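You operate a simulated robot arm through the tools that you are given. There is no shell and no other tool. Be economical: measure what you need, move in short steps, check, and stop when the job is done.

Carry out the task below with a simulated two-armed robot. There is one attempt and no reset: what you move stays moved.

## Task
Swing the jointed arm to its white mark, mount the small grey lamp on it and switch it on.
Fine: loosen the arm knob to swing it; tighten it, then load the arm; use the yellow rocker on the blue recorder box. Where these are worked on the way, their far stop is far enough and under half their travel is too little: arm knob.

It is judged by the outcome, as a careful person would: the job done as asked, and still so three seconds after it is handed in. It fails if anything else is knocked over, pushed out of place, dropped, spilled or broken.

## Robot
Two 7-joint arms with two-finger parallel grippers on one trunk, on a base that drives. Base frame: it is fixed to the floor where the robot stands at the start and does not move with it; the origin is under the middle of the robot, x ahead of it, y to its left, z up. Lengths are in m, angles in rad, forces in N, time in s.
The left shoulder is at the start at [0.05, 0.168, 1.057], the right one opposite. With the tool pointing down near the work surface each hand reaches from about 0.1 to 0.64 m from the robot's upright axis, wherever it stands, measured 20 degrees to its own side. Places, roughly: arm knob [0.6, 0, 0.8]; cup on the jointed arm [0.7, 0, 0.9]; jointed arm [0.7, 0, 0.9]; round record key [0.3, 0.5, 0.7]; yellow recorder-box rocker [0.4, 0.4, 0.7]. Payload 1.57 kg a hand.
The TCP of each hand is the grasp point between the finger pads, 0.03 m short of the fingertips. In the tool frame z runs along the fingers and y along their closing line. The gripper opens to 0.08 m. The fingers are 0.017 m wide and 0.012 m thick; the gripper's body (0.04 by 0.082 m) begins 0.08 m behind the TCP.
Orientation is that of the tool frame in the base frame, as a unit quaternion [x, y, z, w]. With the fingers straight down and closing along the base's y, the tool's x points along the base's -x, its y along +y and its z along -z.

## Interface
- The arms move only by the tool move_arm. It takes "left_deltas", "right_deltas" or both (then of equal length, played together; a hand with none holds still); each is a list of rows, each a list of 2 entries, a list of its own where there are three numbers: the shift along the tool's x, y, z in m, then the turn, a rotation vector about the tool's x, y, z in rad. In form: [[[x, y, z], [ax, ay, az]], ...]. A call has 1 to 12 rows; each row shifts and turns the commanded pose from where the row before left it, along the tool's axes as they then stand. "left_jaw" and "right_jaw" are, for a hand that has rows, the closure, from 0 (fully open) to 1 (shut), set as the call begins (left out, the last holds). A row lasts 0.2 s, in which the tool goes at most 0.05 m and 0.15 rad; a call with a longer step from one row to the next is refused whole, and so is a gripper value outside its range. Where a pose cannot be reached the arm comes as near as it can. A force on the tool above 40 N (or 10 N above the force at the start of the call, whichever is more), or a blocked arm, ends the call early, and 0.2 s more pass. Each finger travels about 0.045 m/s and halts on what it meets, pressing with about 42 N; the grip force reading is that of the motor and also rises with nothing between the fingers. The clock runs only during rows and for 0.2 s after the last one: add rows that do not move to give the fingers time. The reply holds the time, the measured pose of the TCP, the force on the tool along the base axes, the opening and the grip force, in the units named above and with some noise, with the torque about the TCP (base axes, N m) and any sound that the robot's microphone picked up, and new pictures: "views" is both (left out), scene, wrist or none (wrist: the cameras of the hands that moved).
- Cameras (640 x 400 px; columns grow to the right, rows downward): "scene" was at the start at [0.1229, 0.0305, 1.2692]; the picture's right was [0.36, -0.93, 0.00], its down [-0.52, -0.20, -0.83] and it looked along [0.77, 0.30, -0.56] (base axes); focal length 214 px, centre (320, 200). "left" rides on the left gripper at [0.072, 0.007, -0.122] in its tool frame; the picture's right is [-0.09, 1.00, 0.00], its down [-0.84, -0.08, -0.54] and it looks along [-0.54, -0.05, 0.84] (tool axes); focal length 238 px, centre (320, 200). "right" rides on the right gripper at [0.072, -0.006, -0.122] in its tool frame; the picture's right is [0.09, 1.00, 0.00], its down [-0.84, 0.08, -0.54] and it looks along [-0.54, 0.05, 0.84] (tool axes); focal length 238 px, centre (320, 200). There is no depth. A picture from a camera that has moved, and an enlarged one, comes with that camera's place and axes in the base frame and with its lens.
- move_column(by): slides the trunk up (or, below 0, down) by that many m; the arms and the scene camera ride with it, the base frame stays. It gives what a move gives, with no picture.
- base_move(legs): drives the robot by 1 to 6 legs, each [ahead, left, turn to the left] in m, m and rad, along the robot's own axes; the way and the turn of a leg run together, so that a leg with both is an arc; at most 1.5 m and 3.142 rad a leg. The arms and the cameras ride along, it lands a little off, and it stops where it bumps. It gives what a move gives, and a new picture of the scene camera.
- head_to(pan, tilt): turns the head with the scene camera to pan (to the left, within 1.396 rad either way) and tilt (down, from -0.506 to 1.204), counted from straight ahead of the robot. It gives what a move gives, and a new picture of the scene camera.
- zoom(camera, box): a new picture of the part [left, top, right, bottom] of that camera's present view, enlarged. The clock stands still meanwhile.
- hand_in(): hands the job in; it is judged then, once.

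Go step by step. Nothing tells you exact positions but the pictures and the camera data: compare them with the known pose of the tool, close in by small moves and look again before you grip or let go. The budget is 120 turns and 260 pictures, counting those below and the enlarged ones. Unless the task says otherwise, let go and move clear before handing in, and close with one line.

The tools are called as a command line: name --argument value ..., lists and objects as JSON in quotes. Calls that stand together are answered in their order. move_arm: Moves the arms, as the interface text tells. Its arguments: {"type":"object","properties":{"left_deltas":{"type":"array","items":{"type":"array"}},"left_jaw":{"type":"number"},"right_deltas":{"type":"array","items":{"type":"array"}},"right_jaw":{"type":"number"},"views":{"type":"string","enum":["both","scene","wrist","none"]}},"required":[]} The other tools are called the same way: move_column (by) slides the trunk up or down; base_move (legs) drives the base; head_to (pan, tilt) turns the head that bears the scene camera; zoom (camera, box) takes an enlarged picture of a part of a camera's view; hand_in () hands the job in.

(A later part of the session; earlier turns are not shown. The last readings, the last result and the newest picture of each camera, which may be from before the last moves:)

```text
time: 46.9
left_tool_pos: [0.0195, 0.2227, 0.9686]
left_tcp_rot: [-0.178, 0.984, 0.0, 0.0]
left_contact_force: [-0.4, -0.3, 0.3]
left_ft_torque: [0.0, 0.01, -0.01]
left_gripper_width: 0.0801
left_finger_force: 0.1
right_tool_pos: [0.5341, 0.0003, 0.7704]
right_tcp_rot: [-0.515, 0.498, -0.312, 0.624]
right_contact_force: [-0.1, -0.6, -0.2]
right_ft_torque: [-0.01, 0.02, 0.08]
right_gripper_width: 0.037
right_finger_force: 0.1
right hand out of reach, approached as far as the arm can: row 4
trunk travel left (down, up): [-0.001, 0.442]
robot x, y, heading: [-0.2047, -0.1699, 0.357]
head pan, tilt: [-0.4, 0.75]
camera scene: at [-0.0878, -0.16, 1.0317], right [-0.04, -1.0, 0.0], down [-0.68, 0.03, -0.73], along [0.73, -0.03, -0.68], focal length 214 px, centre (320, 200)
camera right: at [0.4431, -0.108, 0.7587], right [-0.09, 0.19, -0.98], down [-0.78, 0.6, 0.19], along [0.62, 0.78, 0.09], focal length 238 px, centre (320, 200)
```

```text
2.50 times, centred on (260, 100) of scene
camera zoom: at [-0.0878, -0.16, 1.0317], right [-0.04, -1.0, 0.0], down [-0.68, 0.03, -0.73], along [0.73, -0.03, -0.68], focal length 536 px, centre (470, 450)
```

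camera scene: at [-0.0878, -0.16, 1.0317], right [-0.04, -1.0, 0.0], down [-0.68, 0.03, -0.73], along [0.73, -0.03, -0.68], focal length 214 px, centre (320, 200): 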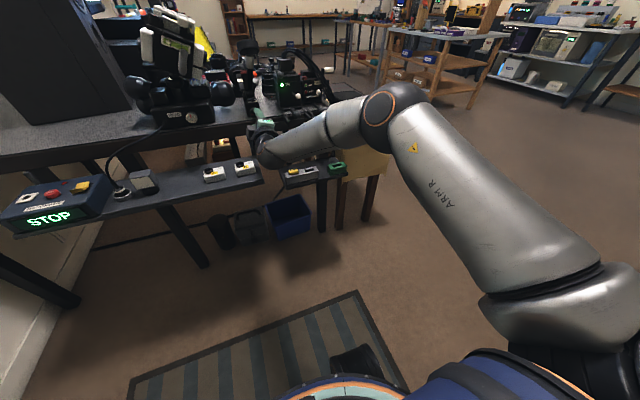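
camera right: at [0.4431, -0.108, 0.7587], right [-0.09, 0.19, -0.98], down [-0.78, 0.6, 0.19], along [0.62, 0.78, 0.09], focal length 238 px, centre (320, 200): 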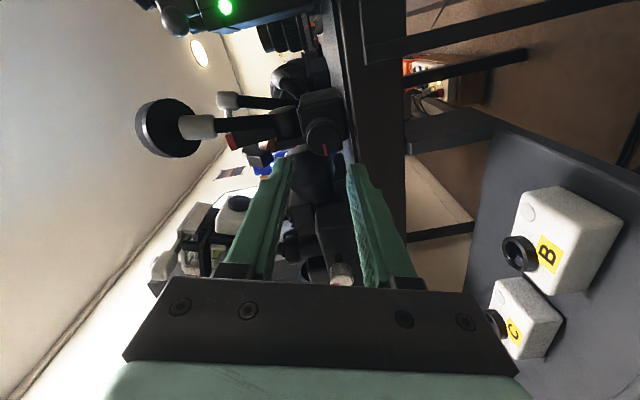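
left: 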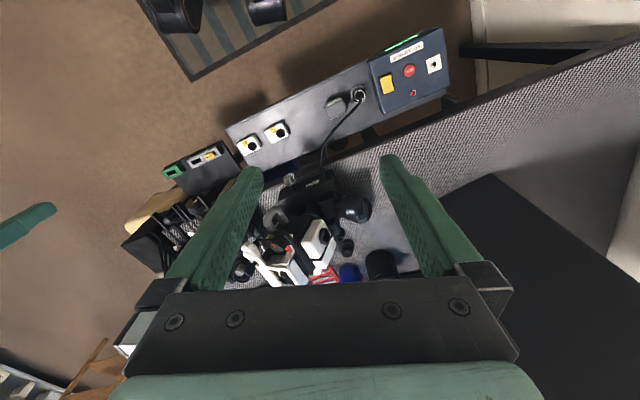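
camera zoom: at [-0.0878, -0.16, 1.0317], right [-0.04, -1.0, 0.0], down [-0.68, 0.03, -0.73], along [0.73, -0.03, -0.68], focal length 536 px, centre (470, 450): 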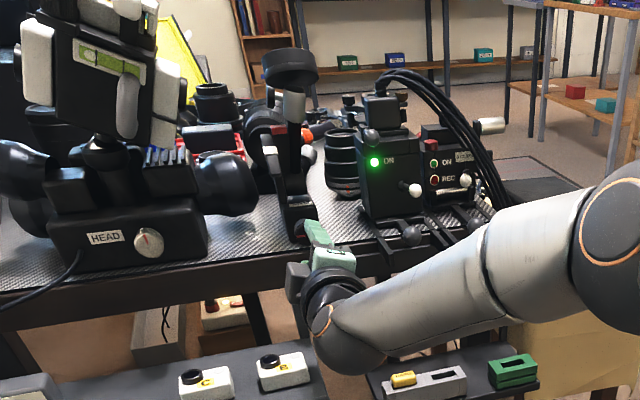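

The knob is loose. The red pointer must move ~2–3 cm toward the robot to meet the white band. I'll level the hand roll, raise the trunk to the rod's grey sleeve height (~0.896), and view it.

move_arm --right_deltas '[[[0, 0, 0], [0, 0, 0.15]], [[0, 0, 0], [0, 0, 0.15]], [[0, 0, 0], [0, 0, 0.15]], [[0, 0, 0], [0, 0, 0.15]], [[0, 0, 0], [0, 0, 0.15]], [[0, 0, 0], [0, 0, 0.15]], [[0, 0, 0], [0, 0, 0.15]], [[0, 0, 0], [0, 0, 0.15]], [[0, 0, 0], [0, 0, 0.15]]]' --right_jaw 0.4 --views "none"

move_column --by 0.11

zoom --camera "right" --box '[220, 30, 420, 200]'

zoom --camera "scene" --box '[190, 70, 350, 220]'

```text
time: 48.9
left_tool_pos: [0.0185, 0.2223, 0.9679]
left_tcp_rot: [-0.179, 0.984, 0.001, 0.001]
left_contact_force: [1.6, -0.5, -0.3]
left_ft_torque: [0.03, -0.02, 0.0]
left_gripper_width: 0.08
left_finger_force: 0.0
right_tool_pos: [0.5344, 0.0004, 0.7734]
right_tcp_rot: [-0.092, 0.71, 0.148, 0.682]
right_contact_force: [0.2, 0.4, -0.1]
right_ft_torque: [-0.03, -0.03, 0.0]
right_gripper_width: 0.0477
right_finger_force: 0.0
trunk travel left (down, up): [-0.001, 0.442]
robot x, y, heading: [-0.2088, -0.1696, 0.356]
head pan, tilt: [-0.4, 0.75]
```

```text
time: 50.3
left_tool_pos: [0.0191, 0.2224, 1.0789]
left_tcp_rot: [-0.179, 0.984, 0.0, 0.0]
left_contact_force: [0.3, -1.0, 0.5]
left_ft_torque: [0.0, 0.02, 0.04]
left_gripper_width: 0.08
left_finger_force: 0.1
right_tool_pos: [0.5348, 0.0, 0.8824]
right_tcp_rot: [-0.091, 0.711, 0.147, 0.682]
right_contact_force: [0.2, 0.2, 0.3]
right_ft_torque: [0.01, 0.04, 0.02]
right_gripper_width: 0.048
right_finger_force: 0.0
trunk travel left (down, up): [-0.111, 0.332]
robot x, y, heading: [-0.21, -0.1716, 0.355]
head pan, tilt: [-0.4, 0.75]
```

```text
2.35 times, centred on (320, 115) of right
camera zoom: at [0.4185, -0.0423, 0.8128], right [-0.33, 0.94, -0.01], down [-0.49, -0.17, 0.85], along [0.8, 0.29, 0.52], focal length 561 px, centre (320, 400)
```

zoom: 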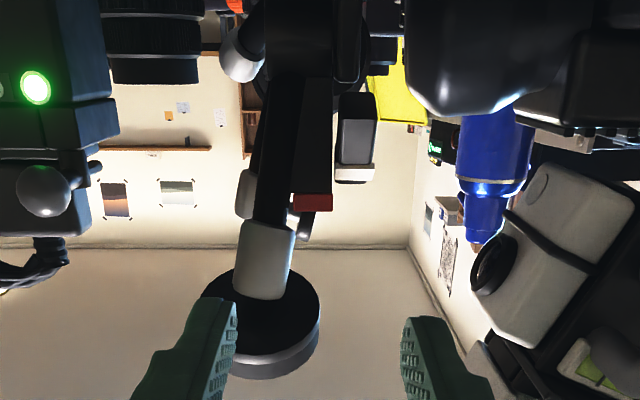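

```text
2.67 times, centred on (270, 145) of scene
camera zoom: at [-0.0877, -0.1599, 1.1417], right [-0.04, -1.0, 0.0], down [-0.68, 0.03, -0.73], along [0.73, -0.03, -0.68], focal length 572 px, centre (453, 347)
```

zoom: 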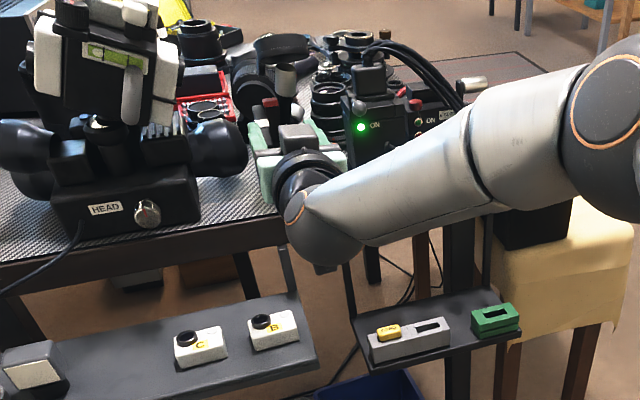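

The arm's rod, grey sleeve and red pointer are clear; white is on the arc at the left. I'll approach the sleeve with the jaws straddling it.

move_arm --right_deltas '[[[-0.011, -0.0125, 0.02], [0, 0, 0]], [[-0.011, -0.0125, 0.02], [0, 0, 0]], [[0, 0, 0.03], [0, 0, 0]], [[0, 0, 0.025], [0, 0, 0]]]' --views "wrist"

zoom --camera "right" --box '[220, 60, 420, 260]'

```text
time: 51.3
left_tool_pos: [0.0188, 0.2218, 1.0772]
left_tcp_rot: [-0.179, 0.984, 0.0, 0.0]
left_contact_force: [0.4, -0.1, -0.7]
left_ft_torque: [-0.03, 0.02, -0.01]
left_gripper_width: 0.08
left_finger_force: 0.0
right_tool_pos: [0.6108, 0.0, 0.904]
right_tcp_rot: [-0.092, 0.711, 0.147, 0.681]
right_contact_force: [0.0, -0.6, 0.4]
right_ft_torque: [0.02, -0.02, -0.04]
right_gripper_width: 0.048
right_finger_force: 0.1
right hand out of reach, approached as far as the arm can: row 4
trunk travel left (down, up): [-0.111, 0.332]
robot x, y, heading: [-0.209, -0.1701, 0.36]
head pan, tilt: [-0.4, 0.75]
camera right: at [0.496, -0.0421, 0.8346], right [-0.34, 0.94, -0.01], down [-0.49, -0.17, 0.86], along [0.8, 0.29, 0.52], focal length 238 px, centre (320, 200)
```

right: 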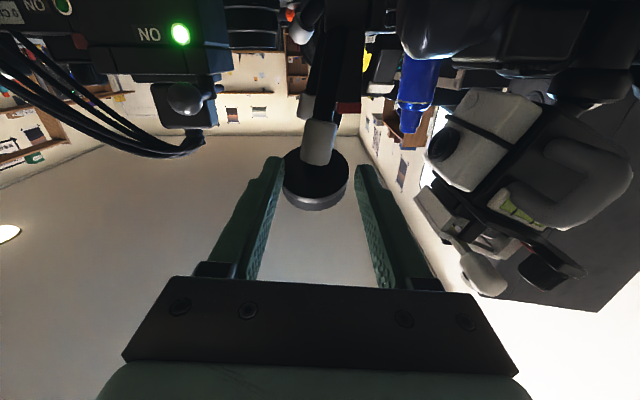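

```text
2.00 times, centred on (320, 160) of right
camera zoom: at [0.496, -0.0421, 0.8346], right [-0.34, 0.94, -0.01], down [-0.49, -0.17, 0.86], along [0.8, 0.29, 0.52], focal length 477 px, centre (320, 280)
```

zoom: 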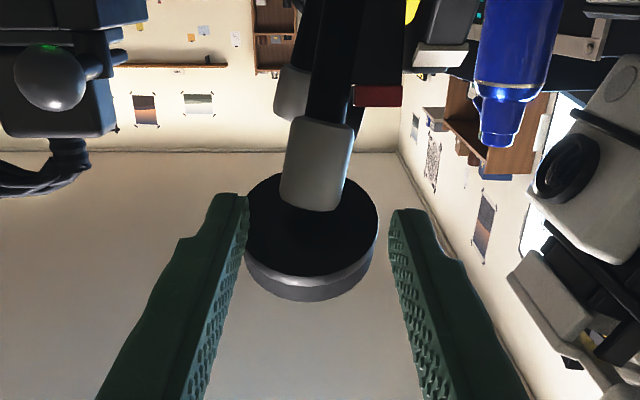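

Sleeve triangulates to (0.687, 0.025, 0.90), and the cup is tilted ~20–25° away, consistent with a swing toward me. Lower 8 mm and advance.

move_arm --right_deltas '[[[0.008, 0, 0.02], [0, 0, 0]], [[0, 0, 0.02], [0, 0, 0]], [[0, 0, 0.02], [0, 0, 0]], [[0, 0, 0.014], [0, 0, 0]]]' --views "wrist"

zoom --camera "right" --box '[220, 60, 420, 260]'

```text
time: 52.3
left_tool_pos: [0.0174, 0.2219, 1.0777]
left_tcp_rot: [-0.179, 0.984, 0.001, 0.0]
left_contact_force: [0.2, -0.2, -0.5]
left_ft_torque: [-0.02, -0.01, 0.01]
left_gripper_width: 0.0798
left_finger_force: 0.0
right_tool_pos: [0.6108, 0.0057, 0.9036]
right_tcp_rot: [-0.091, 0.711, 0.147, 0.682]
right_contact_force: [-0.5, 0.2, -0.5]
right_ft_torque: [0.01, 0.04, -0.04]
right_gripper_width: 0.0481
right_finger_force: 0.0
right hand out of reach, approached as far as the arm can: row 1, 2, 3, 4
trunk travel left (down, up): [-0.111, 0.332]
robot x, y, heading: [-0.2066, -0.1739, 0.358]
head pan, tilt: [-0.4, 0.75]
camera right: at [0.4956, -0.037, 0.8339], right [-0.33, 0.94, -0.01], down [-0.49, -0.17, 0.85], along [0.8, 0.29, 0.52], focal length 238 px, centre (320, 200)
```

right: 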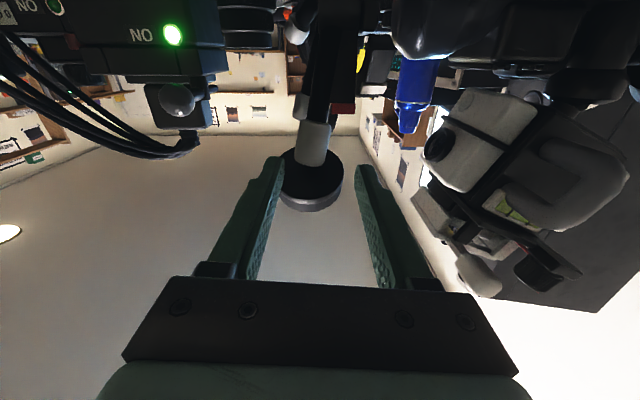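

```text
2.00 times, centred on (320, 160) of right
camera zoom: at [0.4956, -0.037, 0.8339], right [-0.33, 0.94, -0.01], down [-0.49, -0.17, 0.85], along [0.8, 0.29, 0.52], focal length 477 px, centre (320, 280)
```

zoom: 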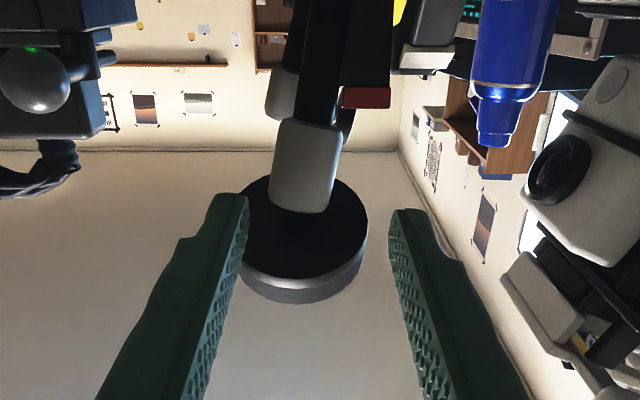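

The arm is at its limit in that direction, so I'll use the base to advance: trunk down 8 mm, then drive 0.045 m.

move_column --by -0.009

base_move --legs '[[0.04, -0.009, 0]]'

zoom --camera "right" --box '[220, 60, 420, 260]'

```text
time: 52.9
left_tool_pos: [0.0178, 0.2218, 1.0695]
left_tcp_rot: [-0.179, 0.984, 0.0, 0.0]
left_contact_force: [1.1, -0.9, -1.2]
left_ft_torque: [-0.03, 0.01, 0.0]
left_gripper_width: 0.0801
left_finger_force: 0.0
right_tool_pos: [0.6129, 0.0041, 0.8944]
right_tcp_rot: [-0.091, 0.711, 0.147, 0.682]
right_contact_force: [-0.1, 1.2, -0.7]
right_ft_torque: [-0.04, -0.02, -0.06]
right_gripper_width: 0.048
right_finger_force: 0.1
trunk travel left (down, up): [-0.102, 0.341]
robot x, y, heading: [-0.2058, -0.1715, 0.357]
head pan, tilt: [-0.4, 0.75]
```

```text
time: 53.8
left_tool_pos: [0.0581, 0.2288, 1.0693]
left_tcp_rot: [-0.179, 0.984, 0.0, 0.0]
left_contact_force: [0.1, -0.1, 0.3]
left_ft_torque: [0.01, -0.01, 0.02]
left_gripper_width: 0.08
left_finger_force: 0.2
right_tool_pos: [0.6518, 0.0118, 0.8945]
right_tcp_rot: [-0.091, 0.711, 0.147, 0.682]
right_contact_force: [0.2, 0.1, 0.5]
right_ft_torque: [0.01, -0.02, -0.03]
right_gripper_width: 0.0477
right_finger_force: 0.3
trunk travel left (down, up): [-0.102, 0.341]
robot x, y, heading: [-0.1658, -0.1607, 0.362]
head pan, tilt: [-0.4, 0.75]
camera scene: at [-0.0471, -0.154, 1.1327], right [-0.04, -1.0, 0.0], down [-0.68, 0.03, -0.73], along [0.73, -0.03, -0.68], focal length 214 px, centre (320, 200)
```

scene: 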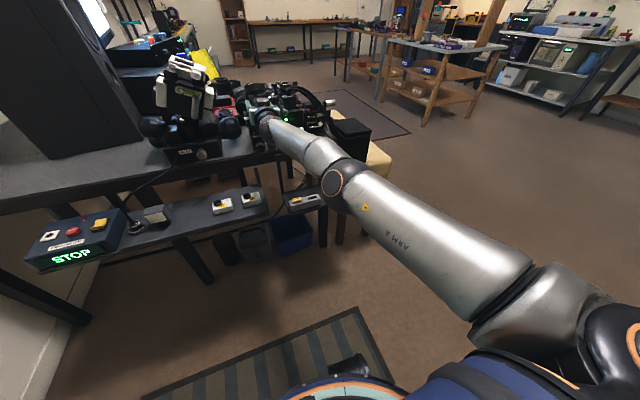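

```text
2.00 times, centred on (320, 160) of right
camera zoom: at [0.5363, -0.0308, 0.8248], right [-0.33, 0.94, -0.01], down [-0.49, -0.17, 0.85], along [0.8, 0.29, 0.52], focal length 477 px, centre (320, 280)
```

zoom: 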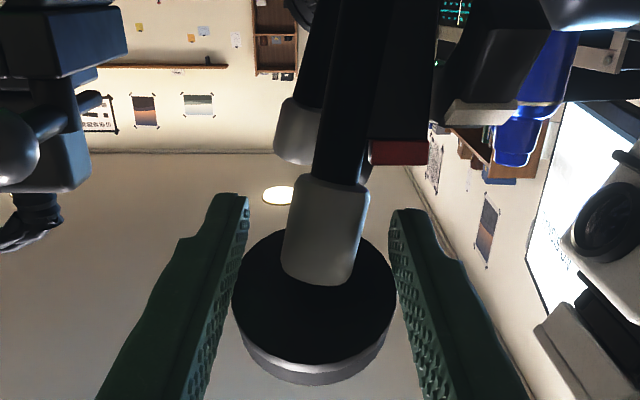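

Centred on the sleeve, about 0.027 m to go. Drive 0.022 more.

base_move --legs '[[0.022, 0, 0]]'

zoom --camera "right" --box '[220, 60, 420, 260]'

```text
time: 54.6
left_tool_pos: [0.0792, 0.2363, 1.0693]
left_tcp_rot: [-0.179, 0.984, -0.001, 0.0]
left_contact_force: [-0.4, 0.3, 0.3]
left_ft_torque: [-0.02, -0.02, 0.01]
left_gripper_width: 0.0799
left_finger_force: 0.1
right_tool_pos: [0.6728, 0.0207, 0.8948]
right_tcp_rot: [-0.09, 0.711, 0.146, 0.682]
right_contact_force: [0.6, -0.1, -0.4]
right_ft_torque: [0.01, 0.02, 0.01]
right_gripper_width: 0.0481
right_finger_force: 0.1
trunk travel left (down, up): [-0.102, 0.341]
robot x, y, heading: [-0.147, -0.154, 0.357]
head pan, tilt: [-0.4, 0.75]
camera scene: at [-0.0265, -0.1462, 1.1327], right [-0.04, -1.0, 0.0], down [-0.68, 0.03, -0.73], along [0.73, -0.03, -0.68], focal length 214 px, centre (320, 200)
```

scene: 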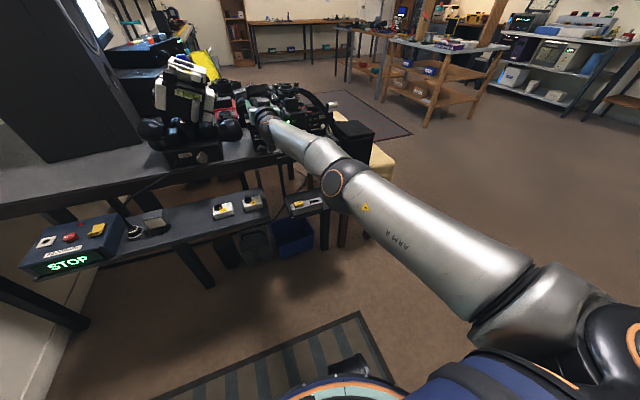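

```text
2.00 times, centred on (320, 160) of right
camera zoom: at [0.5569, -0.0229, 0.8248], right [-0.33, 0.94, -0.01], down [-0.49, -0.17, 0.85], along [0.8, 0.29, 0.52], focal length 477 px, centre (320, 280)
```

zoom: 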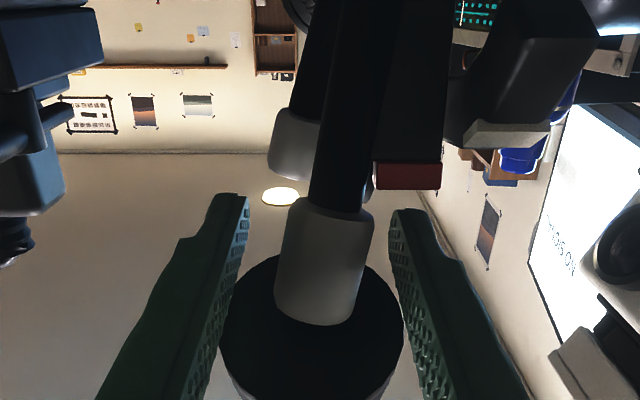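

The sleeve is right at the grasp point. Close on it.

move_arm --right_deltas '[[[0, 0, 0], [0, 0, 0]], [[0, 0, 0], [0, 0, 0]], [[0, 0, 0], [0, 0, 0]]]' --right_jaw 0.75 --views "wrist"

```text
time: 55.4
left_tool_pos: [0.0781, 0.2362, 1.0683]
left_tcp_rot: [-0.18, 0.984, -0.001, 0.001]
left_contact_force: [-0.6, -0.6, 0.4]
left_ft_torque: [-0.01, 0.0, -0.02]
left_gripper_width: 0.0803
left_finger_force: 0.1
right_tool_pos: [0.6721, 0.0211, 0.8947]
right_tcp_rot: [-0.092, 0.711, 0.148, 0.682]
right_contact_force: [0.2, 4.0, 0.4]
right_ft_torque: [0.36, 0.04, 0.07]
right_gripper_width: 0.0274
right_finger_force: 28.6
trunk travel left (down, up): [-0.102, 0.341]
robot x, y, heading: [-0.1448, -0.154, 0.359]
head pan, tilt: [-0.4, 0.75]
camera right: at [0.5564, -0.0221, 0.825], right [-0.34, 0.94, -0.01], down [-0.49, -0.17, 0.85], along [0.8, 0.29, 0.52], focal length 238 px, centre (320, 200)
```

right: 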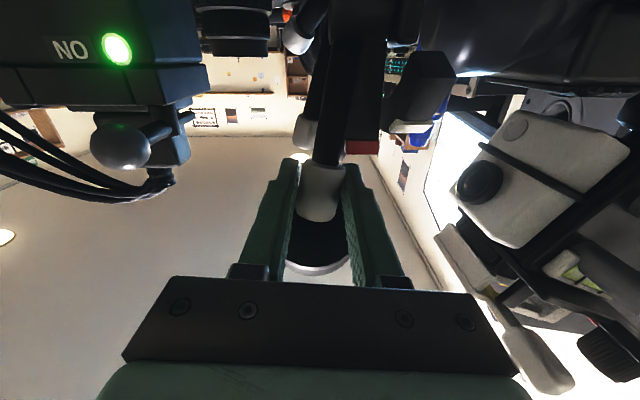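

Gripped at 27 mm. Pull gently toward the robot.

move_arm --right_deltas '[[[0, 0, -0.006], [0, 0, 0]], [[0, 0, -0.006], [0, 0, 0]]]' --views "wrist"

zoom --camera "right" --box '[260, 30, 480, 230]'

```text
time: 56.0
left_tool_pos: [0.0796, 0.2373, 1.0689]
left_tcp_rot: [-0.18, 0.984, 0.0, 0.0]
left_contact_force: [0.7, 0.4, 0.4]
left_ft_torque: [-0.03, 0.01, 0.0]
left_gripper_width: 0.0802
left_finger_force: 0.0
right_tool_pos: [0.6596, 0.0181, 0.8924]
right_tcp_rot: [-0.092, 0.711, 0.147, 0.681]
right_contact_force: [9.5, 8.9, -2.5]
right_ft_torque: [0.99, -0.68, -0.05]
right_gripper_width: 0.0277
right_finger_force: 38.0
trunk travel left (down, up): [-0.102, 0.341]
robot x, y, heading: [-0.1493, -0.1575, 0.362]
head pan, tilt: [-0.4, 0.75]
camera right: at [0.5458, -0.0258, 0.8235], right [-0.34, 0.94, -0.01], down [-0.49, -0.17, 0.86], along [0.8, 0.29, 0.52], focal length 238 px, centre (320, 200)
```

right: 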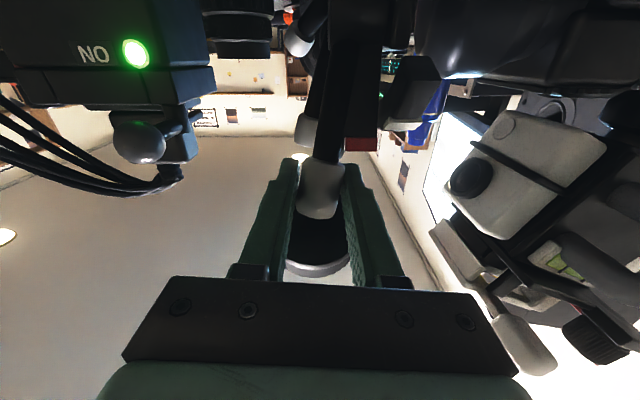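

```text
2.00 times, centred on (370, 130) of right
camera zoom: at [0.5458, -0.0258, 0.8235], right [-0.34, 0.94, -0.01], down [-0.49, -0.17, 0.86], along [0.8, 0.29, 0.52], focal length 477 px, centre (220, 340)
```

zoom: 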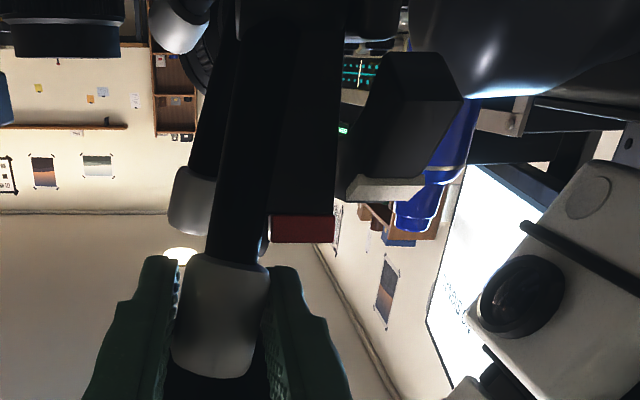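

The arm swings with about 10 N. Continue along the arc, with the hand pitching a bit to follow.

move_arm --right_deltas '[[[0.001, 0, -0.007], [0, -0.07, 0]], [[0.002, 0, -0.007], [0, -0.07, 0]]]' --views "wrist"

zoom --camera "right" --box '[280, 30, 480, 180]'

zoom --camera "scene" --box '[210, 60, 320, 160]'

```text
time: 56.6
left_tool_pos: [0.081, 0.2339, 1.0695]
left_tcp_rot: [-0.178, 0.984, 0.001, 0.0]
left_contact_force: [-0.1, -0.2, 0.5]
left_ft_torque: [-0.01, 0.01, 0.0]
left_gripper_width: 0.0798
left_finger_force: 0.0
right_tool_pos: [0.6673, 0.0189, 0.8961]
right_tcp_rot: [-0.078, 0.677, 0.146, 0.717]
right_contact_force: [-1.7, -22.4, -11.1]
right_ft_torque: [0.39, 1.18, 0.28]
right_gripper_width: 0.0277
right_finger_force: 38.3
right hand out of reach, approached as far as the arm can: row 1, 2
trunk travel left (down, up): [-0.102, 0.341]
robot x, y, heading: [-0.1452, -0.1573, 0.36]
head pan, tilt: [-0.4, 0.75]
camera right: at [0.5567, -0.0188, 0.8132], right [-0.31, 0.95, -0.01], down [-0.57, -0.18, 0.8], along [0.76, 0.25, 0.6], focal length 238 px, centre (320, 200)
```

right: 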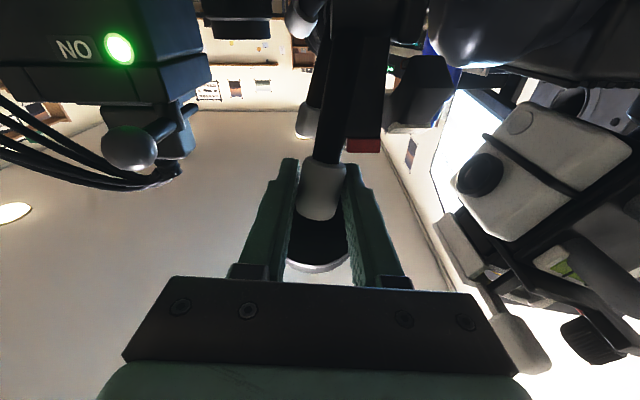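

```text
2.67 times, centred on (380, 105) of right
camera zoom: at [0.5567, -0.0188, 0.8132], right [-0.31, 0.95, -0.01], down [-0.57, -0.18, 0.8], along [0.76, 0.25, 0.6], focal length 636 px, centre (160, 453)
```

zoom: 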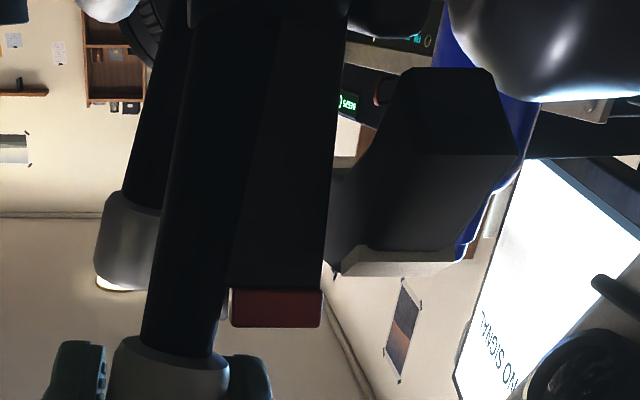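

```text
4.00 times, centred on (265, 110) of scene
camera zoom: at [-0.0254, -0.1485, 1.1324], right [-0.04, -1.0, 0.0], down [-0.68, 0.03, -0.73], along [0.73, -0.03, -0.68], focal length 858 px, centre (540, 560)
```

zoom: 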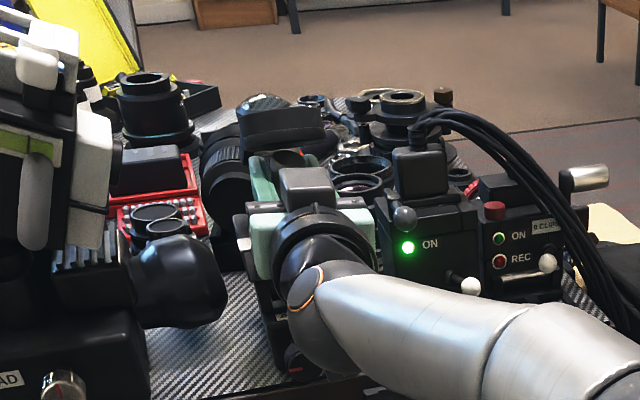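

Pitching pushed the arm against its limit. I'll undo the pitch and pull straight back in small steps.

move_arm --right_deltas '[[[0, 0.002, -0.004], [0, 0.05, 0]], [[0, 0, -0.007], [0, 0.05, 0]], [[0, 0, -0.007], [0, 0, 0]], [[0.001, 0, -0.006], [0, 0, 0]]]' --views "wrist"

zoom --camera "right" --box '[280, 30, 480, 180]'

```text
time: 57.6
left_tool_pos: [0.0822, 0.234, 1.0689]
left_tcp_rot: [-0.179, 0.984, 0.001, -0.001]
left_contact_force: [0.3, 0.0, 0.4]
left_ft_torque: [0.03, -0.03, 0.0]
left_gripper_width: 0.0799
left_finger_force: 0.0
right_tool_pos: [0.6457, 0.0116, 0.8917]
right_tcp_rot: [-0.081, 0.699, 0.145, 0.695]
right_contact_force: [24.2, -23.6, -12.9]
right_ft_torque: [0.91, -0.41, -0.1]
right_gripper_width: 0.0279
right_finger_force: 38.0
trunk travel left (down, up): [-0.102, 0.341]
robot x, y, heading: [-0.1486, -0.1576, 0.36]
head pan, tilt: [-0.4, 0.75]
camera right: at [0.5314, -0.0282, 0.8183], right [-0.32, 0.95, 0.0], down [-0.52, -0.17, 0.84], along [0.79, 0.27, 0.55], focal length 238 px, centre (320, 200)
```

right: 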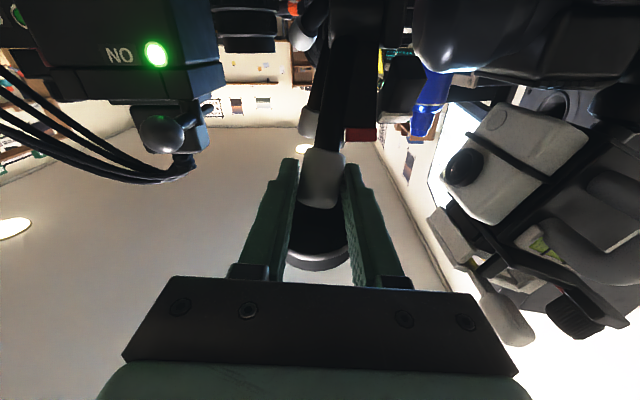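

```text
2.67 times, centred on (380, 105) of right
camera zoom: at [0.5314, -0.0282, 0.8183], right [-0.32, 0.95, 0.0], down [-0.52, -0.17, 0.84], along [0.79, 0.27, 0.55], focal length 636 px, centre (160, 453)
```

zoom: 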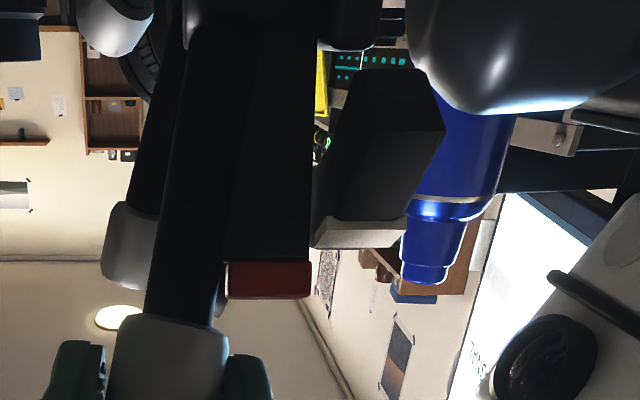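

The red pointer has moved roughly two-thirds of the way. Relieve the side load and pull a further ~10 mm.

move_arm --right_deltas '[[[0.001, -0.003, -0.005], [0, 0.02, 0]], [[0.001, 0, -0.005], [0, 0, 0]]]' --views "wrist"

zoom --camera "right" --box '[280, 30, 480, 180]'

```text
time: 58.2
left_tool_pos: [0.081, 0.2347, 1.0682]
left_tcp_rot: [-0.18, 0.984, 0.002, -0.001]
left_contact_force: [-0.5, -0.1, 0.2]
left_ft_torque: [-0.01, -0.01, -0.01]
left_gripper_width: 0.08
left_finger_force: 0.2
right_tool_pos: [0.636, 0.0083, 0.8905]
right_tcp_rot: [-0.084, 0.706, 0.146, 0.688]
right_contact_force: [23.7, -17.8, -10.9]
right_ft_torque: [0.95, -0.44, -0.21]
right_gripper_width: 0.028
right_finger_force: 37.9
trunk travel left (down, up): [-0.102, 0.341]
robot x, y, heading: [-0.1481, -0.1556, 0.358]
head pan, tilt: [-0.4, 0.75]
camera right: at [0.5214, -0.0328, 0.8186], right [-0.32, 0.95, 0.0], down [-0.51, -0.17, 0.85], along [0.8, 0.27, 0.53], focal length 238 px, centre (320, 200)
```

right: 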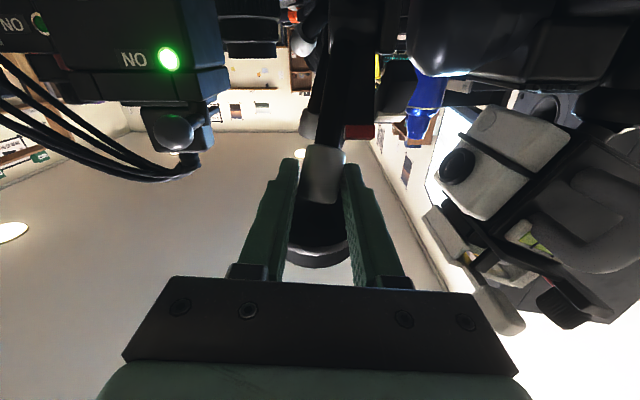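

```text
2.67 times, centred on (380, 105) of right
camera zoom: at [0.5214, -0.0328, 0.8186], right [-0.32, 0.95, 0.0], down [-0.51, -0.17, 0.85], along [0.8, 0.27, 0.53], focal length 636 px, centre (160, 453)
```

zoom: 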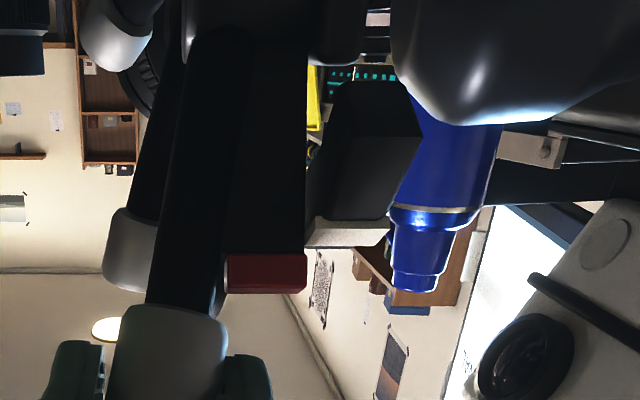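

Now about 38 mm pulled. Release, retract, and inspect the pointer against the white mark with the scene camera.

move_arm --right_deltas '[[[0, 0, 0], [0, 0, 0]], [[0, 0, 0], [0, 0, 0]], [[0, 0, 0], [0, 0, 0]]]' --right_jaw 0.35 --views "none"

base_move --legs '[[-0.09, 0, 0], [0, -0.1, 0]]'

zoom --camera "scene" --box '[190, 60, 330, 160]'

zoom --camera "right" --box '[250, 20, 490, 200]'

```text
time: 59.0
left_tool_pos: [0.0787, 0.2364, 1.0685]
left_tcp_rot: [-0.18, 0.984, 0.0, 0.001]
left_contact_force: [-0.1, -1.0, 0.3]
left_ft_torque: [0.03, -0.02, 0.03]
left_gripper_width: 0.08
left_finger_force: 0.0
right_tool_pos: [0.6317, 0.0165, 0.8941]
right_tcp_rot: [-0.092, 0.703, 0.149, 0.689]
right_contact_force: [0.0, -0.1, -0.3]
right_ft_torque: [0.0, -0.02, 0.0]
right_gripper_width: 0.052
right_finger_force: 0.0
trunk travel left (down, up): [-0.102, 0.341]
robot x, y, heading: [-0.1483, -0.1567, 0.36]
head pan, tilt: [-0.4, 0.75]
```

```text
time: 61.2
left_tool_pos: [0.0298, 0.112, 1.0681]
left_tcp_rot: [-0.18, 0.984, 0.001, 0.001]
left_contact_force: [-0.5, 0.4, -0.7]
left_ft_torque: [0.0, 0.0, 0.0]
left_gripper_width: 0.0802
left_finger_force: 0.0
right_tool_pos: [0.5819, -0.1089, 0.8929]
right_tcp_rot: [-0.089, 0.704, 0.148, 0.689]
right_contact_force: [0.8, 0.4, 0.3]
right_ft_torque: [0.01, 0.04, -0.02]
right_gripper_width: 0.0522
right_finger_force: 0.1
trunk travel left (down, up): [-0.102, 0.341]
robot x, y, heading: [-0.193, -0.2745, 0.359]
head pan, tilt: [-0.4, 0.75]
camera scene: at [-0.0752, -0.2698, 1.1327], right [-0.04, -1.0, 0.0], down [-0.68, 0.03, -0.73], along [0.73, -0.03, -0.68], focal length 214 px, centre (320, 200)
```

scene: 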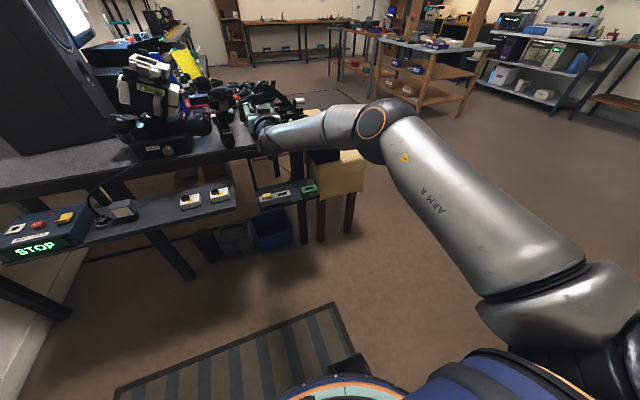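

```text
4.00 times, centred on (260, 110) of scene
camera zoom: at [-0.0752, -0.2698, 1.1327], right [-0.04, -1.0, 0.0], down [-0.68, 0.03, -0.73], along [0.73, -0.03, -0.68], focal length 858 px, centre (560, 560)
```

zoom: 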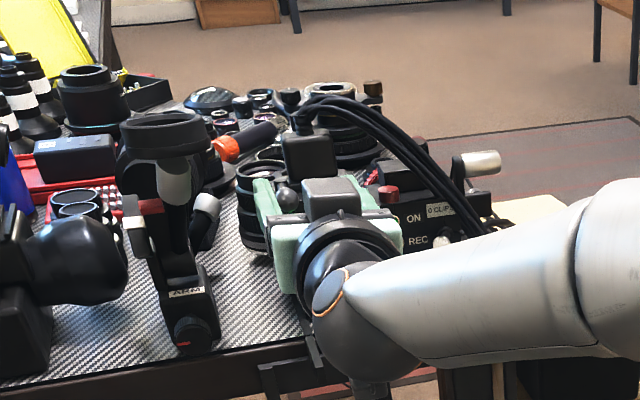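

```text
2.22 times, centred on (370, 110) of right
camera zoom: at [0.468, -0.1512, 0.8207], right [-0.33, 0.94, -0.01], down [-0.51, -0.17, 0.84], along [0.79, 0.28, 0.54], focal length 530 px, centre (209, 400)
```

zoom: 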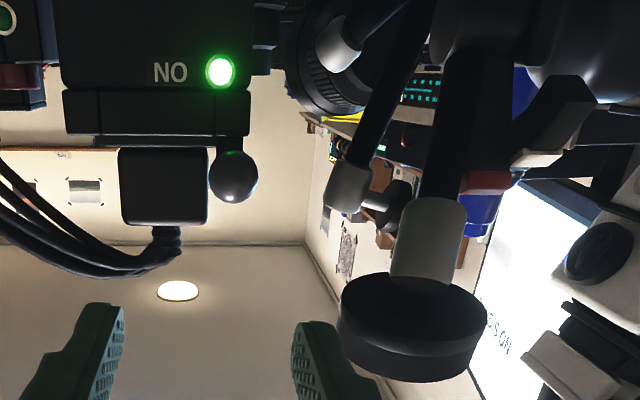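

zoom --camera "scene" --box '[210, 85, 260, 150]'

base_move --legs '[[0.0, 0.25, 0]]'

zoom --camera "right" --box '[150, 0, 390, 180]'

```text
6.15 times, centred on (235, 118) of scene
camera zoom: at [-0.0752, -0.2698, 1.1327], right [-0.04, -1.0, 0.0], down [-0.68, 0.03, -0.73], along [0.73, -0.03, -0.68], focal length 1320 px, centre (843, 708)
```

zoom: 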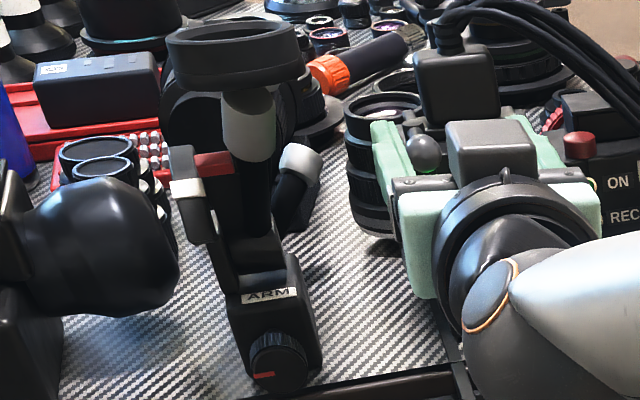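

```text
time: 64.0
left_tool_pos: [-0.0573, 0.3461, 1.0686]
left_tcp_rot: [-0.179, 0.984, 0.001, 0.0]
left_contact_force: [-1.5, 0.1, 0.3]
left_ft_torque: [-0.02, -0.01, 0.02]
left_gripper_width: 0.0801
left_finger_force: 0.1
right_tool_pos: [0.4945, 0.1244, 0.8937]
right_tcp_rot: [-0.089, 0.704, 0.148, 0.689]
right_contact_force: [0.4, -0.3, 0.3]
right_ft_torque: [0.02, 0.02, -0.01]
right_gripper_width: 0.0521
right_finger_force: 0.1
trunk travel left (down, up): [-0.102, 0.341]
robot x, y, heading: [-0.2819, -0.0497, 0.355]
head pan, tilt: [-0.4, 0.75]
camera scene: at [-0.1632, -0.0351, 1.1327], right [-0.04, -1.0, 0.0], down [-0.68, 0.03, -0.73], along [0.73, -0.03, -0.68], focal length 214 px, centre (320, 200)
```

scene: 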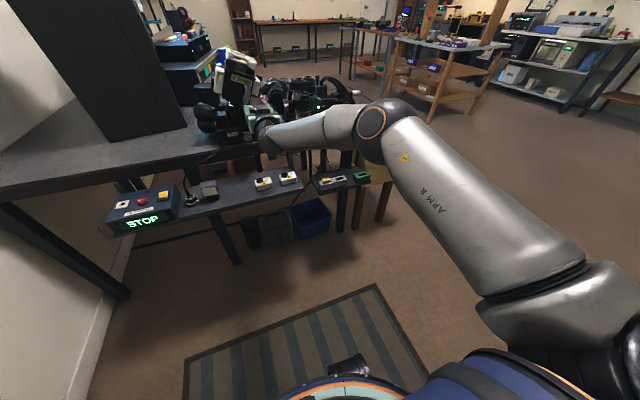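

```text
2.22 times, centred on (270, 90) of right
camera zoom: at [0.3801, 0.0828, 0.8207], right [-0.33, 0.94, -0.01], down [-0.51, -0.17, 0.84], along [0.79, 0.28, 0.54], focal length 530 px, centre (431, 444)
```

zoom: 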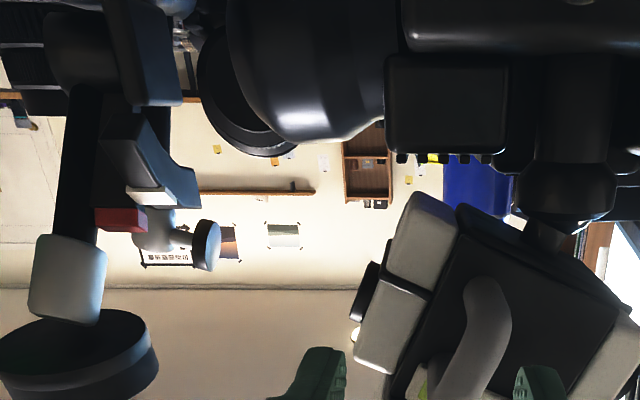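

Triangulation: red pointer now (0.656, 0.038, 0.864), white (0.647, 0.052, 0.854): about 7–8° short. The arm holds by friction. I'll re-approach the sleeve (0.649, 0.012, 0.886) and pull ~12 mm more.

move_column --by -0.008

base_move --legs '[[0, -0.16, 0], [0.06, 0, 0]]'

zoom --camera "right" --box '[220, 30, 460, 230]'

```text
time: 64.6
left_tool_pos: [-0.0569, 0.3459, 1.0617]
left_tcp_rot: [-0.179, 0.984, 0.0, 0.0]
left_contact_force: [0.7, -0.2, 0.1]
left_ft_torque: [-0.01, -0.01, 0.03]
left_gripper_width: 0.08
left_finger_force: 0.0
right_tool_pos: [0.4948, 0.1242, 0.8851]
right_tcp_rot: [-0.09, 0.704, 0.148, 0.689]
right_contact_force: [0.8, 0.0, -0.3]
right_ft_torque: [-0.02, 0.01, -0.05]
right_gripper_width: 0.0519
right_finger_force: 0.1
trunk travel left (down, up): [-0.094, 0.349]
robot x, y, heading: [-0.2829, -0.0429, 0.359]
head pan, tilt: [-0.4, 0.75]
```

```text
time: 67.2
left_tool_pos: [0.0554, 0.2169, 1.0601]
left_tcp_rot: [-0.178, 0.984, 0.0, 0.001]
left_contact_force: [0.0, 0.6, 0.8]
left_ft_torque: [-0.02, -0.03, 0.03]
left_gripper_width: 0.08
left_finger_force: 0.1
right_tool_pos: [0.6073, -0.0058, 0.8846]
right_tcp_rot: [-0.088, 0.704, 0.147, 0.689]
right_contact_force: [0.1, -0.4, 0.0]
right_ft_torque: [0.02, -0.01, 0.01]
right_gripper_width: 0.0521
right_finger_force: 0.1
trunk travel left (down, up): [-0.094, 0.349]
robot x, y, heading: [-0.1717, -0.1741, 0.363]
head pan, tilt: [-0.4, 0.75]
camera scene: at [-0.051, -0.1655, 1.1247], right [-0.04, -1.0, 0.0], down [-0.68, 0.03, -0.73], along [0.73, -0.03, -0.68], focal length 214 px, centre (320, 200)
```

scene: 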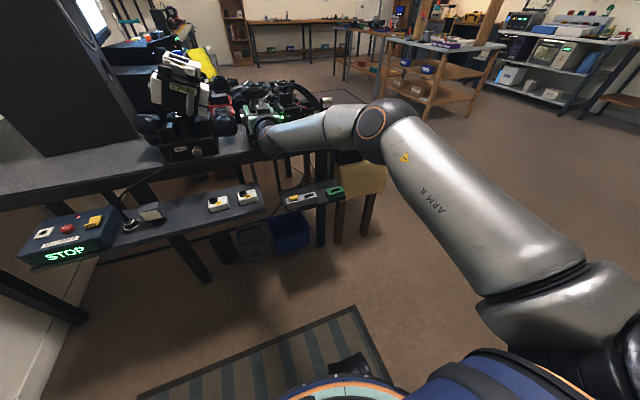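

```text
2.00 times, centred on (340, 130) of right
camera zoom: at [0.4923, -0.0474, 0.8126], right [-0.33, 0.94, -0.01], down [-0.51, -0.17, 0.84], along [0.79, 0.28, 0.54], focal length 477 px, centre (280, 340)
```

zoom: 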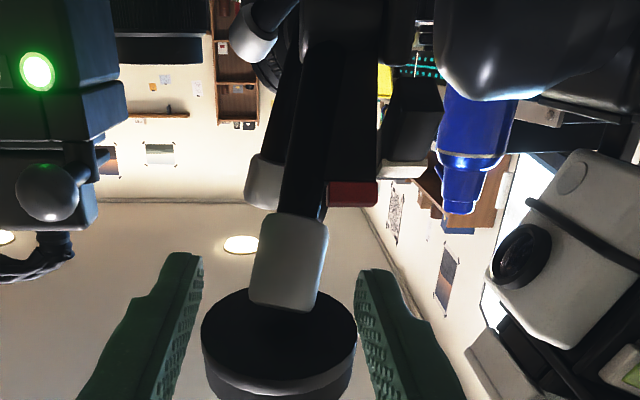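

base_move --legs '[[0.04, 0.002, 0]]'

zoom --camera "right" --box '[220, 30, 460, 230]'

```text
time: 68.1
left_tool_pos: [0.0906, 0.233, 1.061]
left_tcp_rot: [-0.18, 0.984, 0.001, 0.0]
left_contact_force: [-0.2, -0.4, -1.0]
left_ft_torque: [0.0, 0.0, -0.02]
left_gripper_width: 0.08
left_finger_force: 0.0
right_tool_pos: [0.6427, 0.0117, 0.8855]
right_tcp_rot: [-0.089, 0.704, 0.147, 0.689]
right_contact_force: [0.6, 0.4, 0.0]
right_ft_torque: [-0.01, 0.0, 0.0]
right_gripper_width: 0.0523
right_finger_force: 0.0
trunk travel left (down, up): [-0.094, 0.349]
robot x, y, heading: [-0.1372, -0.1566, 0.358]
head pan, tilt: [-0.4, 0.75]
camera scene: at [-0.0153, -0.1499, 1.1247], right [-0.04, -1.0, 0.0], down [-0.68, 0.03, -0.73], along [0.73, -0.03, -0.68], focal length 214 px, centre (320, 200)
```

scene: 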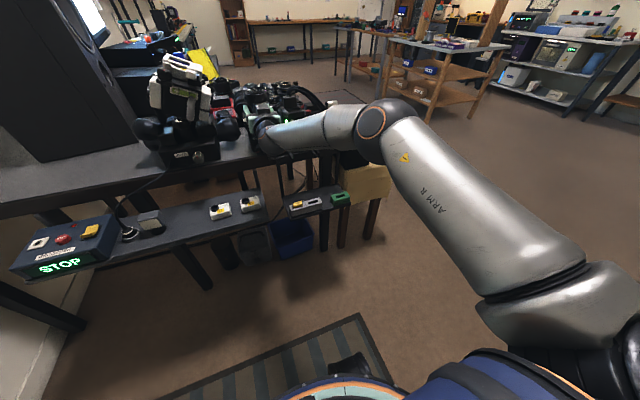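

```text
2.00 times, centred on (340, 130) of right
camera zoom: at [0.5278, -0.031, 0.8126], right [-0.33, 0.94, -0.01], down [-0.51, -0.17, 0.84], along [0.79, 0.29, 0.54], focal length 477 px, centre (280, 340)
```

zoom: 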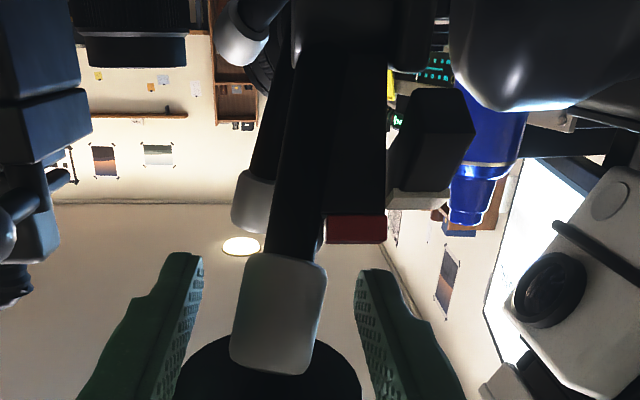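

Grip and pull 15 mm more (allowing for a little slack).

move_arm --right_deltas '[[[0, 0, 0], [0, 0, 0]], [[0, 0, 0], [0, 0, 0]], [[0, 0, 0], [0, 0, 0]], [[0.002, 0, -0.005], [0, 0, 0]], [[0.002, 0, -0.005], [0, 0, 0]], [[0.001, 0, -0.005], [0, 0, 0]]]' --right_jaw 0.85 --views "wrist"

zoom --camera "right" --box '[220, 30, 460, 230]'

zoom --camera "scene" --box '[210, 70, 290, 150]'

```text
time: 69.5
left_tool_pos: [0.0919, 0.2328, 1.0606]
left_tcp_rot: [-0.179, 0.984, 0.0, 0.0]
left_contact_force: [-0.6, 0.0, -0.4]
left_ft_torque: [0.02, 0.0, 0.0]
left_gripper_width: 0.08
left_finger_force: 0.1
right_tool_pos: [0.6293, 0.0058, 0.8786]
right_tcp_rot: [-0.088, 0.706, 0.147, 0.687]
right_contact_force: [17.2, 4.6, -2.4]
right_ft_torque: [1.14, -0.69, 0.1]
right_gripper_width: 0.0281
right_finger_force: 38.5
trunk travel left (down, up): [-0.094, 0.349]
robot x, y, heading: [-0.135, -0.1579, 0.359]
head pan, tilt: [-0.4, 0.75]
camera right: at [0.5141, -0.0353, 0.8072], right [-0.33, 0.94, -0.01], down [-0.5, -0.17, 0.85], along [0.8, 0.28, 0.53], focal length 238 px, centre (320, 200)
```

right: 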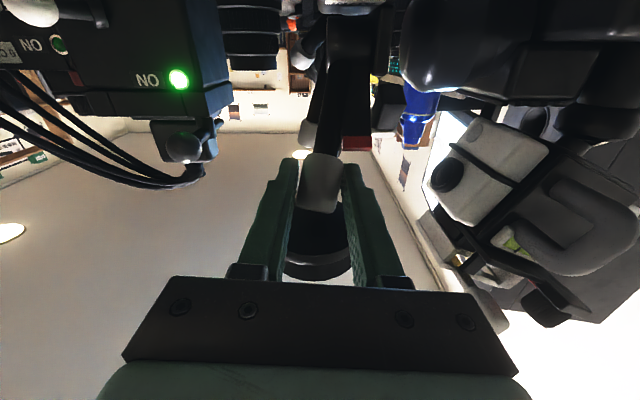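

```text
2.00 times, centred on (340, 130) of right
camera zoom: at [0.5141, -0.0353, 0.8072], right [-0.33, 0.94, -0.01], down [-0.5, -0.17, 0.85], along [0.8, 0.28, 0.53], focal length 477 px, centre (280, 340)
```

zoom: 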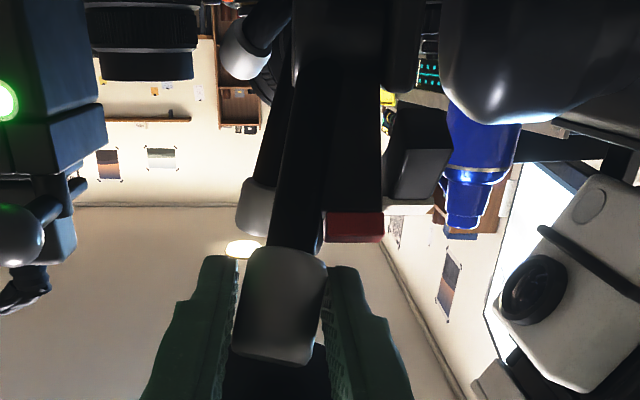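

```text
5.00 times, centred on (250, 110) of scene
camera zoom: at [-0.0138, -0.1497, 1.1244], right [-0.04, -1.0, 0.0], down [-0.68, 0.03, -0.73], along [0.73, -0.03, -0.68], focal length 1072 px, centre (670, 650)
```

zoom: 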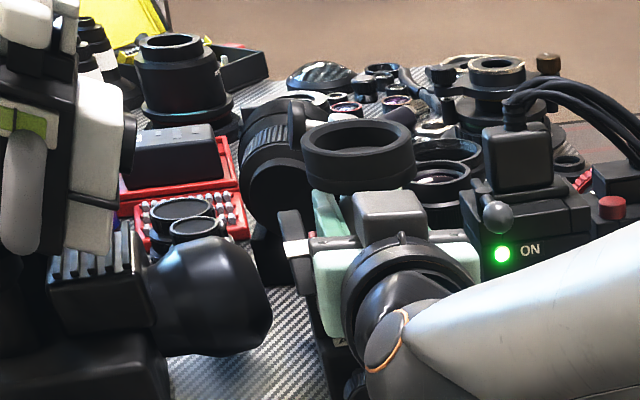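

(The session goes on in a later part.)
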